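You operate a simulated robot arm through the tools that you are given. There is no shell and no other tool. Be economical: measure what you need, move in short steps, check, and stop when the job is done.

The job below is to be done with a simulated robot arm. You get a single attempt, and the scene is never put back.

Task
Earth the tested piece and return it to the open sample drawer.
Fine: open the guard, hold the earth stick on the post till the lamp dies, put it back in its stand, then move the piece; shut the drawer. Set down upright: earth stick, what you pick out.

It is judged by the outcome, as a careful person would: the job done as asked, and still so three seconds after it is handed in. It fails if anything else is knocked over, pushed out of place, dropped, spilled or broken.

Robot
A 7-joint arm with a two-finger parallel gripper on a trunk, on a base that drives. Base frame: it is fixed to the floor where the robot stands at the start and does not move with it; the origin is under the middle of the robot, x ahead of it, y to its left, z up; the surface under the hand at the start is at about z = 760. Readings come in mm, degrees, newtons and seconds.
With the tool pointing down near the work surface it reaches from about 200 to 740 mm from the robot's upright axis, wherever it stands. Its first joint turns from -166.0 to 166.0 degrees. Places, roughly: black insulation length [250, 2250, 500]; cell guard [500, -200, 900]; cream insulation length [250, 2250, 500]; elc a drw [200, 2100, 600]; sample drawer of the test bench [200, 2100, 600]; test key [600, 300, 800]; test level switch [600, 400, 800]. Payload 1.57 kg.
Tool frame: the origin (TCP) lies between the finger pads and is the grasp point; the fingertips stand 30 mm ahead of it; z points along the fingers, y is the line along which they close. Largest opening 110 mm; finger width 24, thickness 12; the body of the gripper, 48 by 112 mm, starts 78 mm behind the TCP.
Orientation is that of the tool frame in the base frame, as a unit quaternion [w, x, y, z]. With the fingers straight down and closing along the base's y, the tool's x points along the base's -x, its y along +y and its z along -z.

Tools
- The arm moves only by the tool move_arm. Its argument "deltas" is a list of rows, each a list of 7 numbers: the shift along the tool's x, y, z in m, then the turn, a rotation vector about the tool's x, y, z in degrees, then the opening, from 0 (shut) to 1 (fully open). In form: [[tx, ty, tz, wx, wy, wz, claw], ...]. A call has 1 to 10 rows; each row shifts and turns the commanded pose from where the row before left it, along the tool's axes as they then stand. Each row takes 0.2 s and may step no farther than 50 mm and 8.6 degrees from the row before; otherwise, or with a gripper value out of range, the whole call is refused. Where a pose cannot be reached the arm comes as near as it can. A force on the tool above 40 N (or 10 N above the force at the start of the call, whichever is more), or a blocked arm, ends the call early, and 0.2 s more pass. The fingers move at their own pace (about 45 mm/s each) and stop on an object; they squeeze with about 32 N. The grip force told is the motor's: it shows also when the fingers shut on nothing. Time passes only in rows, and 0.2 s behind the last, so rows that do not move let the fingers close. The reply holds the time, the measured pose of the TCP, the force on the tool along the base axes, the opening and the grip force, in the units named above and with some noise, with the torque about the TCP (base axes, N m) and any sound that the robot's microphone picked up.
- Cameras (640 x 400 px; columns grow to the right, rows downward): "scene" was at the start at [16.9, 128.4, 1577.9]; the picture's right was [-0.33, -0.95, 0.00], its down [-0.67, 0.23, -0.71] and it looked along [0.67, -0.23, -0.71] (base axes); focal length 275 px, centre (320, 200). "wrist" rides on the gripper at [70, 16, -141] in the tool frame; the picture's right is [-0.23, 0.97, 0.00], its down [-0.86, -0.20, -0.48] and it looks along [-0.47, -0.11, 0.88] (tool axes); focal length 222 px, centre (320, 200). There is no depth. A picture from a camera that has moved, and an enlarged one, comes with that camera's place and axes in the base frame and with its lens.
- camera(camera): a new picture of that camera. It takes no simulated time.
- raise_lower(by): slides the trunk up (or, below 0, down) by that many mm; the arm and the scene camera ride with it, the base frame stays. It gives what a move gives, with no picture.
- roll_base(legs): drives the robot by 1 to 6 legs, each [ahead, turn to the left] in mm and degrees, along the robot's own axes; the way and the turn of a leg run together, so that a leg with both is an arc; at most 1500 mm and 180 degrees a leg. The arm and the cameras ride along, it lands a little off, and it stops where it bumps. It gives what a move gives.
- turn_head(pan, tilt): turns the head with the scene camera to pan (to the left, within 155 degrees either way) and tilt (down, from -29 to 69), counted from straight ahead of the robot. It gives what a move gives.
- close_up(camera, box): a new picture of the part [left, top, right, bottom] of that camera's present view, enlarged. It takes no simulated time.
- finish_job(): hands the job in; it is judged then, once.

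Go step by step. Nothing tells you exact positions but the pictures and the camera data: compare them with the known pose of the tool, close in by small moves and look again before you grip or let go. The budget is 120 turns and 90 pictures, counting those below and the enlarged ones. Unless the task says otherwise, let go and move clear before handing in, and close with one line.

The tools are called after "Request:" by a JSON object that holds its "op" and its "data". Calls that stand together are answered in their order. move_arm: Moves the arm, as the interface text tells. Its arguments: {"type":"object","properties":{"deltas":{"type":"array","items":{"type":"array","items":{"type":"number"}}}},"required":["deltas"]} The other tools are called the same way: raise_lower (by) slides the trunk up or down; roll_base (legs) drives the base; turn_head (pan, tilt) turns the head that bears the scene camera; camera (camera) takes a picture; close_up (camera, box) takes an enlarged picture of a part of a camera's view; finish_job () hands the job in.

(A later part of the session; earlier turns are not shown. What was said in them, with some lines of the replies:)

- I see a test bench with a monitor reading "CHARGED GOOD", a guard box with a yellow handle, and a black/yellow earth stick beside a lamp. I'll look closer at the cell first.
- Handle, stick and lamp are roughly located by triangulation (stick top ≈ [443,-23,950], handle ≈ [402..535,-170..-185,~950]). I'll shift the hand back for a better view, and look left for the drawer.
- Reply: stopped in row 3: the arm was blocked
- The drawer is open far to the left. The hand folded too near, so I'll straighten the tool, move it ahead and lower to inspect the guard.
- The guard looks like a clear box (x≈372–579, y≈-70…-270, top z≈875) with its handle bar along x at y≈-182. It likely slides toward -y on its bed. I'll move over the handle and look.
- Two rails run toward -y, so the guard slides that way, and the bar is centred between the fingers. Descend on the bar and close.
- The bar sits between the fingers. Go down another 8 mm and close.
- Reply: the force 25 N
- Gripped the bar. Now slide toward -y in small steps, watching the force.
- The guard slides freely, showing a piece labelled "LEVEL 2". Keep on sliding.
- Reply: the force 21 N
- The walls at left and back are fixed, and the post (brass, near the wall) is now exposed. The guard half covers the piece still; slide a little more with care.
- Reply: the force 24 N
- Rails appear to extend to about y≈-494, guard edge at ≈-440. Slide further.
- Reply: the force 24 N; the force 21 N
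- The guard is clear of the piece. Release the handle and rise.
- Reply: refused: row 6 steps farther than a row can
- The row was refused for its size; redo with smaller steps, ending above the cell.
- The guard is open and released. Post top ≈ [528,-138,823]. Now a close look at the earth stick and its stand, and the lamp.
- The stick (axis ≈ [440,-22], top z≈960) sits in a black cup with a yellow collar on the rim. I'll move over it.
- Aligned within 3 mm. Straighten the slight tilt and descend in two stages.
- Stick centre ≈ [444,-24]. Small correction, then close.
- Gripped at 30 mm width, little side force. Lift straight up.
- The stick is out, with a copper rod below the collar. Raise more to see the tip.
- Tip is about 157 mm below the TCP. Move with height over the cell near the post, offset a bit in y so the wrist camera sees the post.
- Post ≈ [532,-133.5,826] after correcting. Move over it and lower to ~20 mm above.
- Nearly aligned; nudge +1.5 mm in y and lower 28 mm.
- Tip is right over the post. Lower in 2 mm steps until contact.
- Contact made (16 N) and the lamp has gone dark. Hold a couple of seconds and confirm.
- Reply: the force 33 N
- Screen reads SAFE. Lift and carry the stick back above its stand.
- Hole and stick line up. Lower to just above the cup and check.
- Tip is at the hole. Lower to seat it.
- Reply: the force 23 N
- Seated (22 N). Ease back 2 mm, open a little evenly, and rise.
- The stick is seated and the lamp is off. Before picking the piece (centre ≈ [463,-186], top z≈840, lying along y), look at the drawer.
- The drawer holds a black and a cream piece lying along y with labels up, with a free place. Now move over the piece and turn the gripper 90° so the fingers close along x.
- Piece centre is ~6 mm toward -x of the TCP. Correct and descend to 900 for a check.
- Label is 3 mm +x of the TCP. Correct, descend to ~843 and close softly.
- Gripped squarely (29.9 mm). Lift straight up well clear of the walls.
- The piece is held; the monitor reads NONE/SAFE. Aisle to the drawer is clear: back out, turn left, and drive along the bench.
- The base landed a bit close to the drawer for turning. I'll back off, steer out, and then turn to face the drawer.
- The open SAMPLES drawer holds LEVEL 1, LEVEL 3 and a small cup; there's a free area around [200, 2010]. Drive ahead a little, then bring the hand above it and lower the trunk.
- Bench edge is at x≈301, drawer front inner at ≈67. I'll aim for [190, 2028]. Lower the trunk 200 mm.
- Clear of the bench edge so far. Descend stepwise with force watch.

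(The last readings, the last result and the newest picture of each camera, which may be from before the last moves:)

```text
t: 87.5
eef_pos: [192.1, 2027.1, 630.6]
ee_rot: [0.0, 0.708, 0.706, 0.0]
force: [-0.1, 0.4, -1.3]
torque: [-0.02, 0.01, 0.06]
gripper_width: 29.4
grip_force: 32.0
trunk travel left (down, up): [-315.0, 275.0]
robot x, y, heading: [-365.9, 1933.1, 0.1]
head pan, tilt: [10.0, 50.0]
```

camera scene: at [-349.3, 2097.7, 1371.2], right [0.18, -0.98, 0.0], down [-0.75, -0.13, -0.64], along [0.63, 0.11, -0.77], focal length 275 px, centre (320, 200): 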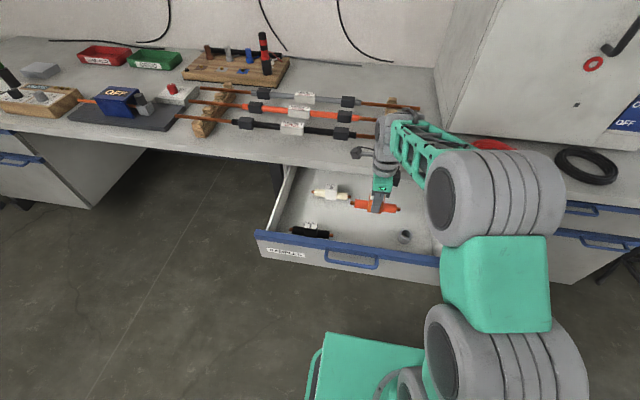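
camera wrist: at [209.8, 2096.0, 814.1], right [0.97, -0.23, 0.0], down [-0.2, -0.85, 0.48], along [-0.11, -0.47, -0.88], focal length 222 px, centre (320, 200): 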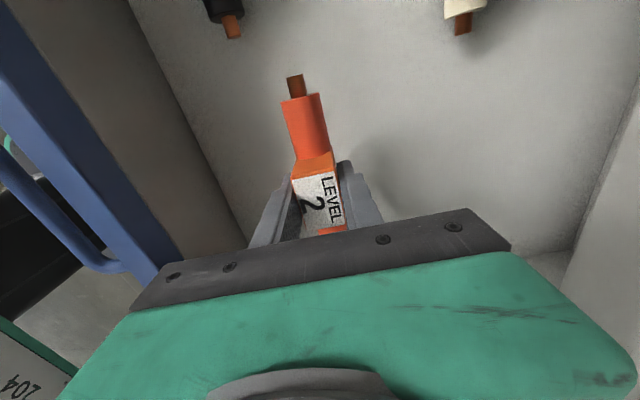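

Request:
{"op": "move_arm", "data": {"deltas": [[0, 0, 0.002, 0, 0, 0, 0], [0, 0, 0.002, 0, 0, 0, 0], [0, 0, 0.002, 0, 0, 0, 0]]}}

Request:
{"op": "close_up", "data": {"camera": "scene", "box": [300, 170, 420, 270]}}

```text
t: 88.3
eef_pos: [190.7, 2028.6, 624.4]
ee_rot: [0.0, 0.707, 0.707, 0.0]
force: [0.2, -0.1, -2.0]
torque: [0.01, 0.03, 0.01]
gripper_width: 29.4
grip_force: 31.7
trunk travel left (down, up): [-315.0, 275.0]
robot x, y, heading: [-361.7, 1926.0, -0.1]
head pan, tilt: [10.0, 50.0]
```

```text
4.00 times, centred on (360, 220) of scene
camera zoom: at [-349.1, 2097.7, 1371.1], right [0.18, -0.98, 0.0], down [-0.75, -0.13, -0.64], along [0.63, 0.11, -0.77], focal length 1101 px, centre (160, 120)
```

zoom: 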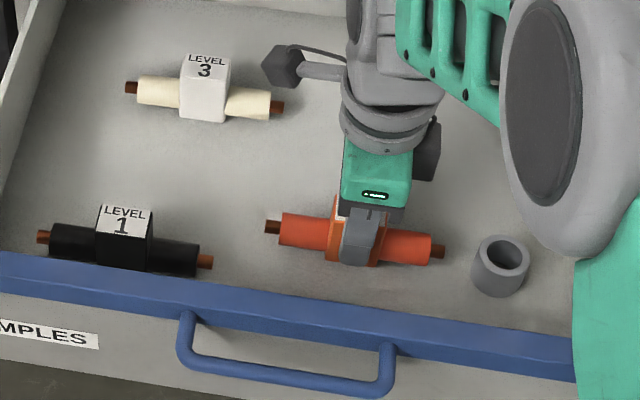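

Request:
{"op": "move_arm", "data": {"deltas": [[0, 0, 0.002, 0, 0, 0, 0], [0, 0, 0.002, 0, 0, 0, 0], [0, 0, 0.0015, 0, 0, 0, 0]]}}

```text
t: 89.1
eef_pos: [191.3, 2026.4, 620.6]
ee_rot: [0.0, 0.707, 0.707, 0.001]
force: [-3.4, 0.3, 15.2]
torque: [-0.12, 0.33, 0.01]
gripper_width: 29.5
grip_force: 32.6
trunk travel left (down, up): [-315.0, 275.0]
robot x, y, heading: [-365.3, 1924.4, 0.0]
head pan, tilt: [10.0, 50.0]
```

Contact with the drawer floor (15 N). Ease, open, and rise.

Request:
{"op": "move_arm", "data": {"deltas": [[0, 0, -0.001, 0, 0, 0, 0], [0, 0, 0, 0, 0, 0, 0.5], [0, 0, 0, 0, 0, 0, 0.5], [0, 0, 0, 0, 0, 0, 0.5], [0, 0, -0.03, 0, 0, 0, 0.5], [0, 0, -0.045, 0, 0, 0, 0.5], [0, 0, -0.045, 0, 0, 0, 0.5], [0, 0, -0.045, 0, 0, 0, 0.5], [0, 0, -0.045, 0, 0, 0, 0.5]]}}

Request:
{"op": "close_up", "data": {"camera": "scene", "box": [250, 150, 450, 280]}}

```text
t: 91.1
eef_pos: [187.0, 2029.1, 827.1]
ee_rot: [0.001, 0.708, 0.706, 0.0]
force: [-0.4, 0.3, -0.6]
torque: [-0.05, -0.02, -0.01]
gripper_width: 55.1
grip_force: 0.0
trunk travel left (down, up): [-315.0, 275.0]
robot x, y, heading: [-364.5, 1931.8, 0.2]
head pan, tilt: [10.0, 50.0]
```

```text
3.08 times, centred on (350, 215) of scene
camera zoom: at [-349.0, 2097.7, 1371.0], right [0.18, -0.98, 0.0], down [-0.75, -0.13, -0.64], along [0.63, 0.11, -0.77], focal length 847 px, centre (228, 154)
```

zoom: 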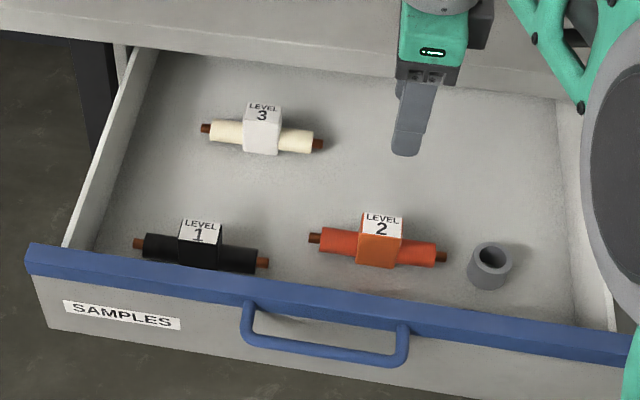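

LEVEL 2 stands upright, all in order. Next back up 60 mm, close the fingers and turn the gripper back for pushing the drawer shut by its handle.

Request:
{"op": "roll_base", "data": {"legs": [[-60, 0]]}}

Request:
{"op": "move_arm", "data": {"deltas": [[0, 0, 0, 0, 0, -8.5, 0.2], [0, 0, 0, 0, 0, -8.5, 0], [0, 0, 0, 0, 0, -8.5, 0], [0, 0, 0, 0, 0, -8.5, 0], [0, 0, 0, 0, 0, -8.5, 0], [0, 0, 0, 0, 0, -8.5, 0], [0, 0, 0, 0, 0, -8.5, 0], [0, 0, 0, 0, 0, -8.5, 0], [0, 0, 0, 0, 0, -8.5, 0], [0, 0, 0, 0, 0, -8.5, 0]]}}

Request:
{"op": "move_arm", "data": {"deltas": [[0, 0, 0, 0, 0, -5, 0], [0.04, 0.009, 0, 0, 0, 0, 0], [0.04, 0.009, 0, 0, 0, 0, 0], [0.04, 0.009, 0, 0, 0, 0, 0], [0.04, 0.009, 0, 0, 0, 0, 0], [0.02, 0.009, 0, 0, 0, 0, 0]]}}

Request:
{"op": "camera", "data": {"camera": "wrist"}}

Request:
{"op": "camera", "data": {"camera": "scene"}}

```text
t: 92.1
eef_pos: [127.8, 2028.3, 827.9]
ee_rot: [0.0, 0.709, 0.706, 0.0]
force: [0.6, 0.2, 0.4]
torque: [-0.01, 0.0, 0.0]
gripper_width: 54.8
grip_force: 0.1
trunk travel left (down, up): [-315.0, 275.0]
robot x, y, heading: [-426.1, 1930.7, 0.1]
head pan, tilt: [10.0, 50.0]
```

```text
t: 94.3
eef_pos: [128.6, 2029.5, 828.7]
ee_rot: [0.0, 0.044, 0.999, 0.0]
force: [0.2, 0.2, -0.2]
torque: [0.03, -0.02, 0.0]
gripper_width: 0.0
grip_force: 21.0
trunk travel left (down, up): [-315.0, 275.0]
robot x, y, heading: [-427.6, 1931.4, 0.2]
head pan, tilt: [10.0, 50.0]
```

```text
t: 95.7
eef_pos: [-53.3, 2076.3, 825.9]
ee_rot: [-0.001, 0.002, 1.0, 0.0]
force: [-1.1, 0.1, 0.3]
torque: [0.01, 0.01, 0.0]
gripper_width: 0.0
grip_force: 21.5
trunk travel left (down, up): [-315.0, 275.0]
robot x, y, heading: [-426.1, 1928.9, 0.2]
head pan, tilt: [10.0, 50.0]
```

```text
12 pictures are left
camera wrist: at [-121.9, 2091.1, 966.5], right [0.23, 0.97, 0.0], down [0.85, -0.2, 0.48], along [0.47, -0.11, -0.88], focal length 222 px, centre (320, 200)
```

wrist: 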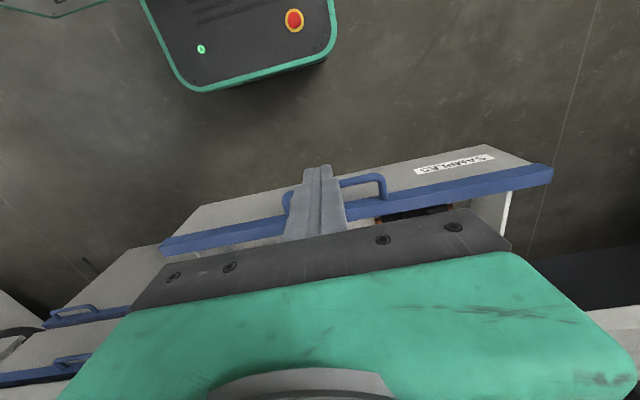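

```text
11 pictures are left
camera scene: at [-408.9, 2097.5, 1371.1], right [0.18, -0.98, 0.0], down [-0.75, -0.13, -0.64], along [0.63, 0.11, -0.77], focal length 275 px, centre (320, 200)
```

scene: 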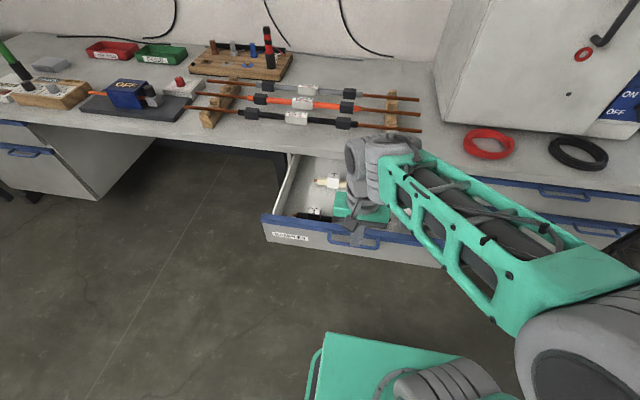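

Handle bar ≈ x 27, z 650, y 2003–2153; fingers are in front of its middle. Descend to handle height.

Request:
{"op": "move_arm", "data": {"deltas": [[0, 0, 0.04, 0, 0, 0, 0], [0, 0, 0.04, 0, 0, 0, 0], [0, 0, 0.04, 0, 0, 0, 0], [0, 0, 0.04, 0, 0, 0, 0]]}}

Request:
{"op": "camera", "data": {"camera": "wrist"}}

```text
t: 96.7
eef_pos: [-51.1, 2077.9, 666.6]
ee_rot: [0.0, 0.002, 1.0, 0.0]
force: [0.2, -0.7, 0.5]
torque: [0.01, 0.02, 0.0]
gripper_width: 0.0
grip_force: 20.8
trunk travel left (down, up): [-315.0, 275.0]
robot x, y, heading: [-423.2, 1927.2, 0.4]
head pan, tilt: [10.0, 50.0]
```

```text
10 pictures are left
camera wrist: at [-119.1, 2092.5, 807.3], right [0.23, 0.97, 0.0], down [0.85, -0.2, 0.48], along [0.47, -0.11, -0.88], focal length 222 px, centre (320, 200)
```

wrist: 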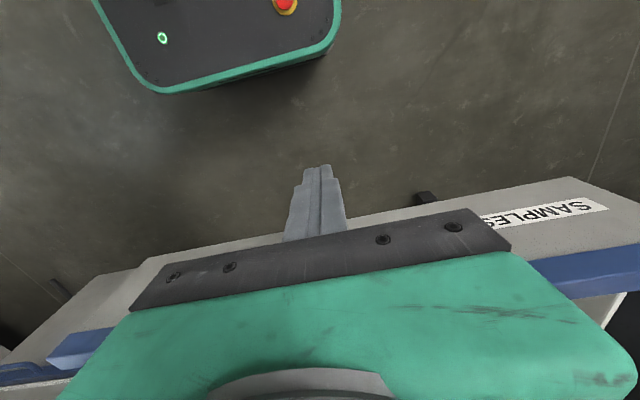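

Request:
{"op": "move_arm", "data": {"deltas": [[-0.02, 0, 0, 0, 0, 0, 0], [-0.02, 0, 0, 0, 0, 0, 0], [-0.01, 0, 0, 0, 0, 0, 0], [-0.008, 0, 0, 0, 0, 0, 0], [-0.008, 0, 0, 0, 0, 0, 0], [-0.008, 0, 0, 0, 0, 0, 0], [-0.008, 0, 0, 0, 0, 0, 0], [-0.008, 0, 0, 0, 0, 0, 0]]}}

Request:
{"op": "close_up", "data": {"camera": "scene", "box": [240, 130, 460, 290]}}

```text
t: 98.5
eef_pos: [39.0, 2074.3, 667.2]
ee_rot: [0.0, 0.002, 1.0, 0.0]
force: [-0.7, 0.5, 0.3]
torque: [-0.01, 0.01, 0.03]
gripper_width: 0.1
grip_force: 21.7
trunk travel left (down, up): [-315.0, 275.0]
robot x, y, heading: [-423.7, 1932.2, 0.2]
head pan, tilt: [10.0, 50.0]
```

```text
2.50 times, centred on (350, 210) of scene
camera zoom: at [-408.9, 2097.6, 1371.1], right [0.18, -0.98, 0.0], down [-0.75, -0.13, -0.64], along [0.63, 0.11, -0.77], focal length 688 px, centre (245, 175)
```

zoom: 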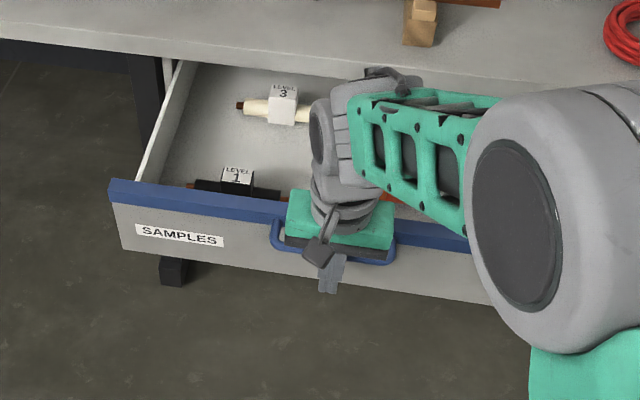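

The drawer is already moving in with little force. Continue gently.

Request:
{"op": "move_arm", "data": {"deltas": [[-0.012, 0, 0, 0, 0, 0, 0], [-0.012, 0, 0, 0, 0, 0, 0], [-0.012, 0, 0, 0, 0, 0, 0], [-0.012, 0, 0, 0, 0, 0, 0], [-0.012, 0, 0, 0, 0, 0, 0], [-0.012, 0, 0, 0, 0, 0, 0], [-0.012, 0, 0, 0, 0, 0, 0], [-0.012, 0, 0, 0, 0, 0, 0]]}}

Request:
{"op": "close_up", "data": {"camera": "scene", "box": [240, 130, 460, 290]}}

```text
t: 100.3
eef_pos: [137.0, 2073.6, 668.3]
ee_rot: [0.001, 0.002, 1.0, 0.0]
force: [0.0, -0.5, 0.6]
torque: [-0.01, -0.01, -0.02]
gripper_width: 0.1
grip_force: 20.9
trunk travel left (down, up): [-315.0, 275.0]
robot x, y, heading: [-425.9, 1928.7, 0.2]
head pan, tilt: [10.0, 50.0]
```

```text
2.50 times, centred on (350, 210) of scene
camera zoom: at [-408.9, 2097.6, 1371.1], right [0.18, -0.98, 0.0], down [-0.75, -0.13, -0.64], along [0.63, 0.11, -0.77], focal length 688 px, centre (245, 175)
```

zoom: 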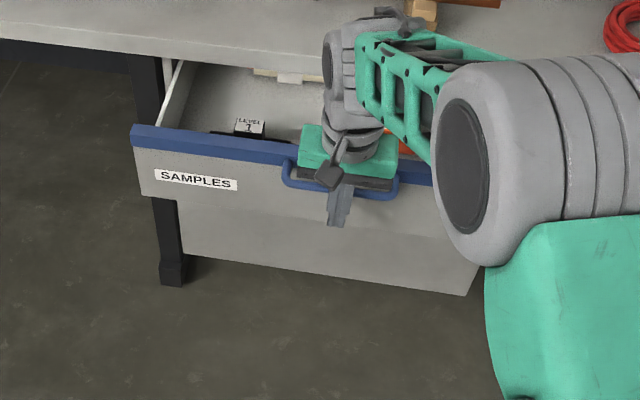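

Request:
{"op": "move_arm", "data": {"deltas": [[-0.012, 0, 0, 0, 0, 0, 0], [-0.012, 0, 0, 0, 0, 0, 0], [-0.012, 0, 0, 0, 0, 0, 0], [-0.012, 0, 0, 0, 0, 0, 0], [-0.01, 0, 0, 0, 0, 0, 0], [-0.01, 0, 0, 0, 0, 0, 0], [-0.008, 0, 0, 0, 0, 0, 0]]}}

Request:
{"op": "camera", "data": {"camera": "scene"}}

```text
t: 101.9
eef_pos: [210.5, 2072.7, 666.6]
ee_rot: [0.0, 0.002, 1.0, 0.0]
force: [-0.3, 0.8, -1.2]
torque: [-0.03, -0.02, 0.01]
gripper_width: 0.2
grip_force: 22.0
trunk travel left (down, up): [-315.0, 275.0]
robot x, y, heading: [-422.2, 1931.2, -0.0]
head pan, tilt: [10.0, 50.0]
```

```text
7 pictures are left
camera scene: at [-408.9, 2097.7, 1371.1], right [0.18, -0.98, 0.0], down [-0.75, -0.13, -0.64], along [0.63, 0.11, -0.77], focal length 275 px, centre (320, 200)
```

scene: 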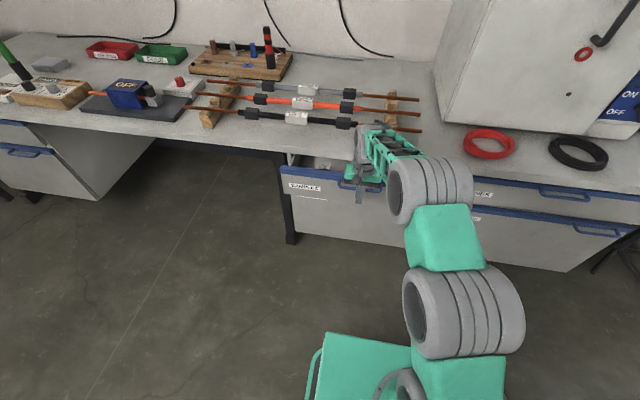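

Nearly shut; continue slowly until it stops.

Request:
{"op": "move_arm", "data": {"deltas": [[-0.008, 0, 0, 0, 0, 0, 0], [-0.008, 0, 0, 0, 0, 0, 0], [-0.008, 0, 0, 0, 0, 0, 0], [-0.006, 0, 0, 0, 0, 0, 0], [-0.006, 0, 0, 0, 0, 0, 0]]}}

Request:
{"op": "close_up", "data": {"camera": "scene", "box": [260, 120, 460, 260]}}

```text
t: 103.1
eef_pos: [246.5, 2073.4, 667.0]
ee_rot: [0.001, 0.002, 1.0, 0.001]
force: [-2.1, -0.8, -0.3]
torque: [0.0, -0.06, 0.02]
gripper_width: 0.1
grip_force: 21.6
trunk travel left (down, up): [-315.0, 275.0]
robot x, y, heading: [-427.0, 1928.8, 0.2]
head pan, tilt: [10.0, 50.0]
```

```text
2.86 times, centred on (360, 190) of scene
camera zoom: at [-408.9, 2097.6, 1371.1], right [0.17, -0.98, 0.0], down [-0.75, -0.13, -0.64], along [0.63, 0.11, -0.77], focal length 787 px, centre (206, 229)
```

zoom: 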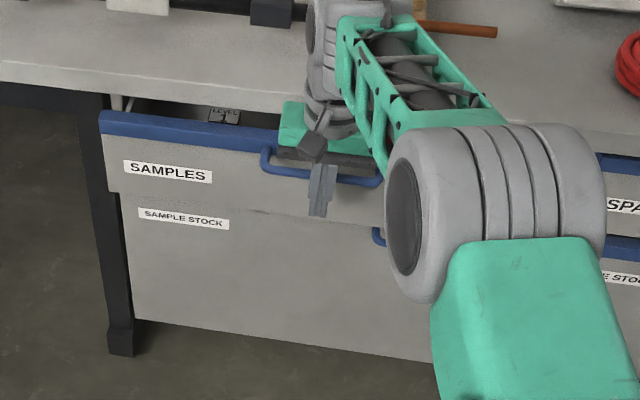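

There's still ~40 mm of gap and the upright gripper would meet the bench edge. I'll back off, shift beside the handle, tilt the fingers forward, and push the panel with the fingertips.

Request:
{"op": "move_arm", "data": {"deltas": [[0.03, 0, 0, 0, 0, 0, 0], [0.04, 0, 0, 0, 0, 0, 0], [0, -0.045, 0, 0, 0, 0, 0], [0, -0.045, 0, 0, 0, 0, 0], [0, -0.045, 0, 0, 0, 0, 0], [0, 0, 0, 0, -8.5, 0, 0], [0, 0, 0, 0, -8.5, 0, 0], [0, 0, 0, 0, -8.5, 0, 0], [0, 0, 0, 0, -8.5, 0, 0], [0, 0, 0, 0, -6, 0, 0]]}}

Request:
{"op": "camera", "data": {"camera": "scene"}}

```text
t: 105.3
eef_pos: [175.8, 1938.7, 666.9]
ee_rot: [0.343, 0.002, 0.939, -0.001]
force: [0.1, 0.0, 0.4]
torque: [0.03, 0.02, 0.01]
gripper_width: 0.1
grip_force: 21.5
trunk travel left (down, up): [-315.0, 275.0]
robot x, y, heading: [-422.3, 1925.6, 0.1]
head pan, tilt: [10.0, 50.0]
```

```text
5 pictures are left
camera scene: at [-408.8, 2097.6, 1371.1], right [0.18, -0.98, 0.0], down [-0.75, -0.13, -0.64], along [0.63, 0.11, -0.77], focal length 275 px, centre (320, 200)
```

scene: 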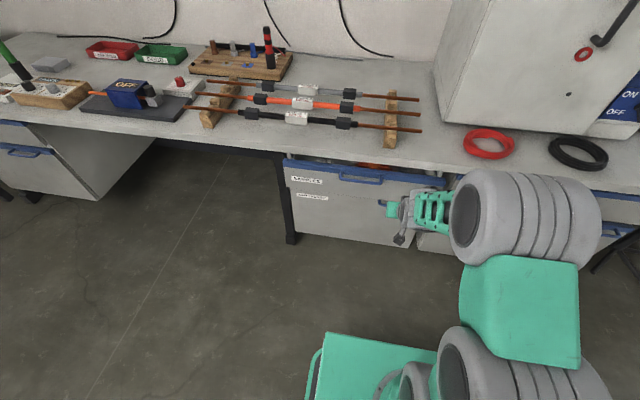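

Tilt is right (tool points forward and down). Advance along base +x to the panel and push in slowly.

Request:
{"op": "move_arm", "data": {"deltas": [[-0.0153, 0, 0.0129, 0, 0, 0, 0], [-0.0153, 0, 0.0129, 0, 0, 0, 0], [-0.0153, 0, 0.0129, 0, 0, 0, 0], [-0.0153, 0, 0.0129, 0, 0, 0, 0], [-0.0061, 0, 0.0052, 0, 0, 0, 0], [-0.0061, 0, 0.0052, 0, 0, 0, 0], [-0.0061, 0, 0.0052, 0, 0, 0, 0], [-0.0061, 0, 0.0052, 0, 0, 0, 0]]}}

```text
t: 107.1
eef_pos: [288.3, 1938.6, 668.8]
ee_rot: [0.342, 0.002, 0.94, -0.002]
force: [-0.6, -0.4, 0.0]
torque: [-0.01, -0.02, -0.03]
gripper_width: 0.0
grip_force: 21.7
trunk travel left (down, up): [-315.0, 275.0]
robot x, y, heading: [-422.0, 1926.5, 0.2]
head pan, tilt: [10.0, 50.0]
```

Request:
{"op": "move_arm", "data": {"deltas": [[-0.0046, 0, 0.0039, 0, 0, 0, 0], [-0.0046, 0, 0.0039, 0, 0, 0, 0], [-0.0046, 0, 0.0039, 0, 0, 0, 0], [-0.0046, 0, 0.0039, 0, 0, 0, 0]]}}

Request:
{"op": "close_up", "data": {"camera": "scene", "box": [260, 120, 480, 270]}}

```text
t: 108.1
eef_pos: [313.4, 1936.4, 668.0]
ee_rot: [0.343, 0.001, 0.939, 0.0]
force: [-0.6, -0.2, -0.6]
torque: [-0.03, -0.15, -0.01]
gripper_width: 0.0
grip_force: 20.8
trunk travel left (down, up): [-315.0, 275.0]
robot x, y, heading: [-421.7, 1931.7, 0.1]
head pan, tilt: [10.0, 50.0]
```

```text
2.67 times, centred on (370, 195) of scene
camera zoom: at [-409.0, 2097.6, 1371.1], right [0.18, -0.98, 0.0], down [-0.75, -0.13, -0.64], along [0.63, 0.11, -0.77], focal length 734 px, centre (187, 213)
```

zoom: 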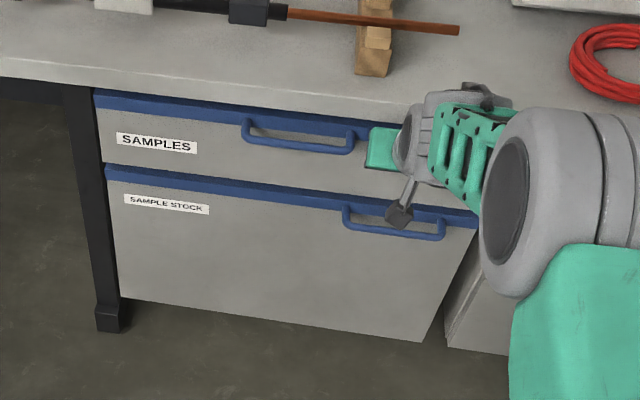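

Nearly flush. Push until it stops.

Request:
{"op": "move_arm", "data": {"deltas": [[-0.0031, 0, 0.0026, 0, 0, 0, 0], [-0.0031, 0, 0.0026, 0, 0, 0, 0], [-0.0031, 0, 0.0026, 0, 0, 0, 0]]}}

```text
t: 108.9
eef_pos: [320.6, 1936.7, 667.8]
ee_rot: [0.341, 0.001, 0.94, 0.0]
force: [-31.2, -3.1, 13.1]
torque: [-0.06, 0.07, -0.07]
gripper_width: 0.1
grip_force: 21.4
trunk travel left (down, up): [-315.0, 275.0]
robot x, y, heading: [-423.8, 1927.5, 0.5]
head pan, tilt: [10.0, 50.0]
```

It met a stop at 31 N. Check the picture after backing off.

Request:
{"op": "move_arm", "data": {"deltas": [[0.0153, 0, -0.0129, 0, 0, 0, 0], [0.0306, 0, -0.0258, 0, 0, 0, 0], [0.0306, 0, -0.0258, 0, 0, 0, 0], [0.0306, 0, -0.0258, 0, 0, 0, 0]]}}

Request:
{"op": "close_up", "data": {"camera": "scene", "box": [260, 120, 480, 270]}}

```text
t: 109.9
eef_pos: [181.5, 1939.6, 670.3]
ee_rot: [0.343, 0.001, 0.939, 0.0]
force: [0.3, -1.2, 0.9]
torque: [-0.03, 0.02, 0.03]
gripper_width: 0.0
grip_force: 21.8
trunk travel left (down, up): [-315.0, 275.0]
robot x, y, heading: [-420.4, 1930.3, 0.0]
head pan, tilt: [10.0, 50.0]
```

```text
2.67 times, centred on (370, 195) of scene
camera zoom: at [-408.6, 2097.5, 1371.1], right [0.18, -0.98, 0.0], down [-0.75, -0.13, -0.64], along [0.63, 0.11, -0.77], focal length 734 px, centre (187, 213)
```

zoom: 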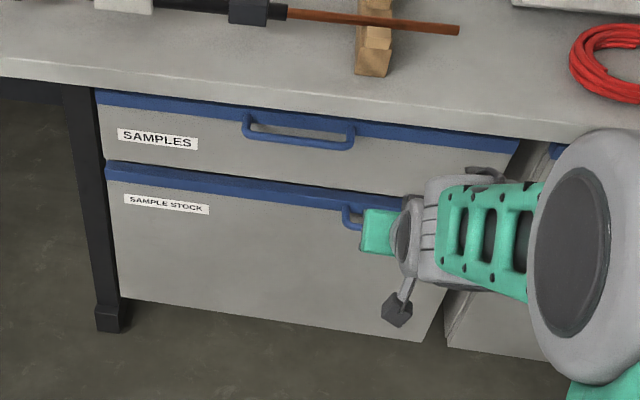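

The SAMPLES drawer is flush with the one below, and the arm is clear. The stick is in its stand with the lamp dark, so I'm handing in.

Request:
{"op": "finish_job", "data": {}}

```text
The job is handed in.
```

The tested LEVEL 2 piece was earthed until the lamp died and the screen read SAFE. The earth stick is back upright in its stand. The piece was set upright in the SAMPLES drawer, which is now shut. The guard is still open.
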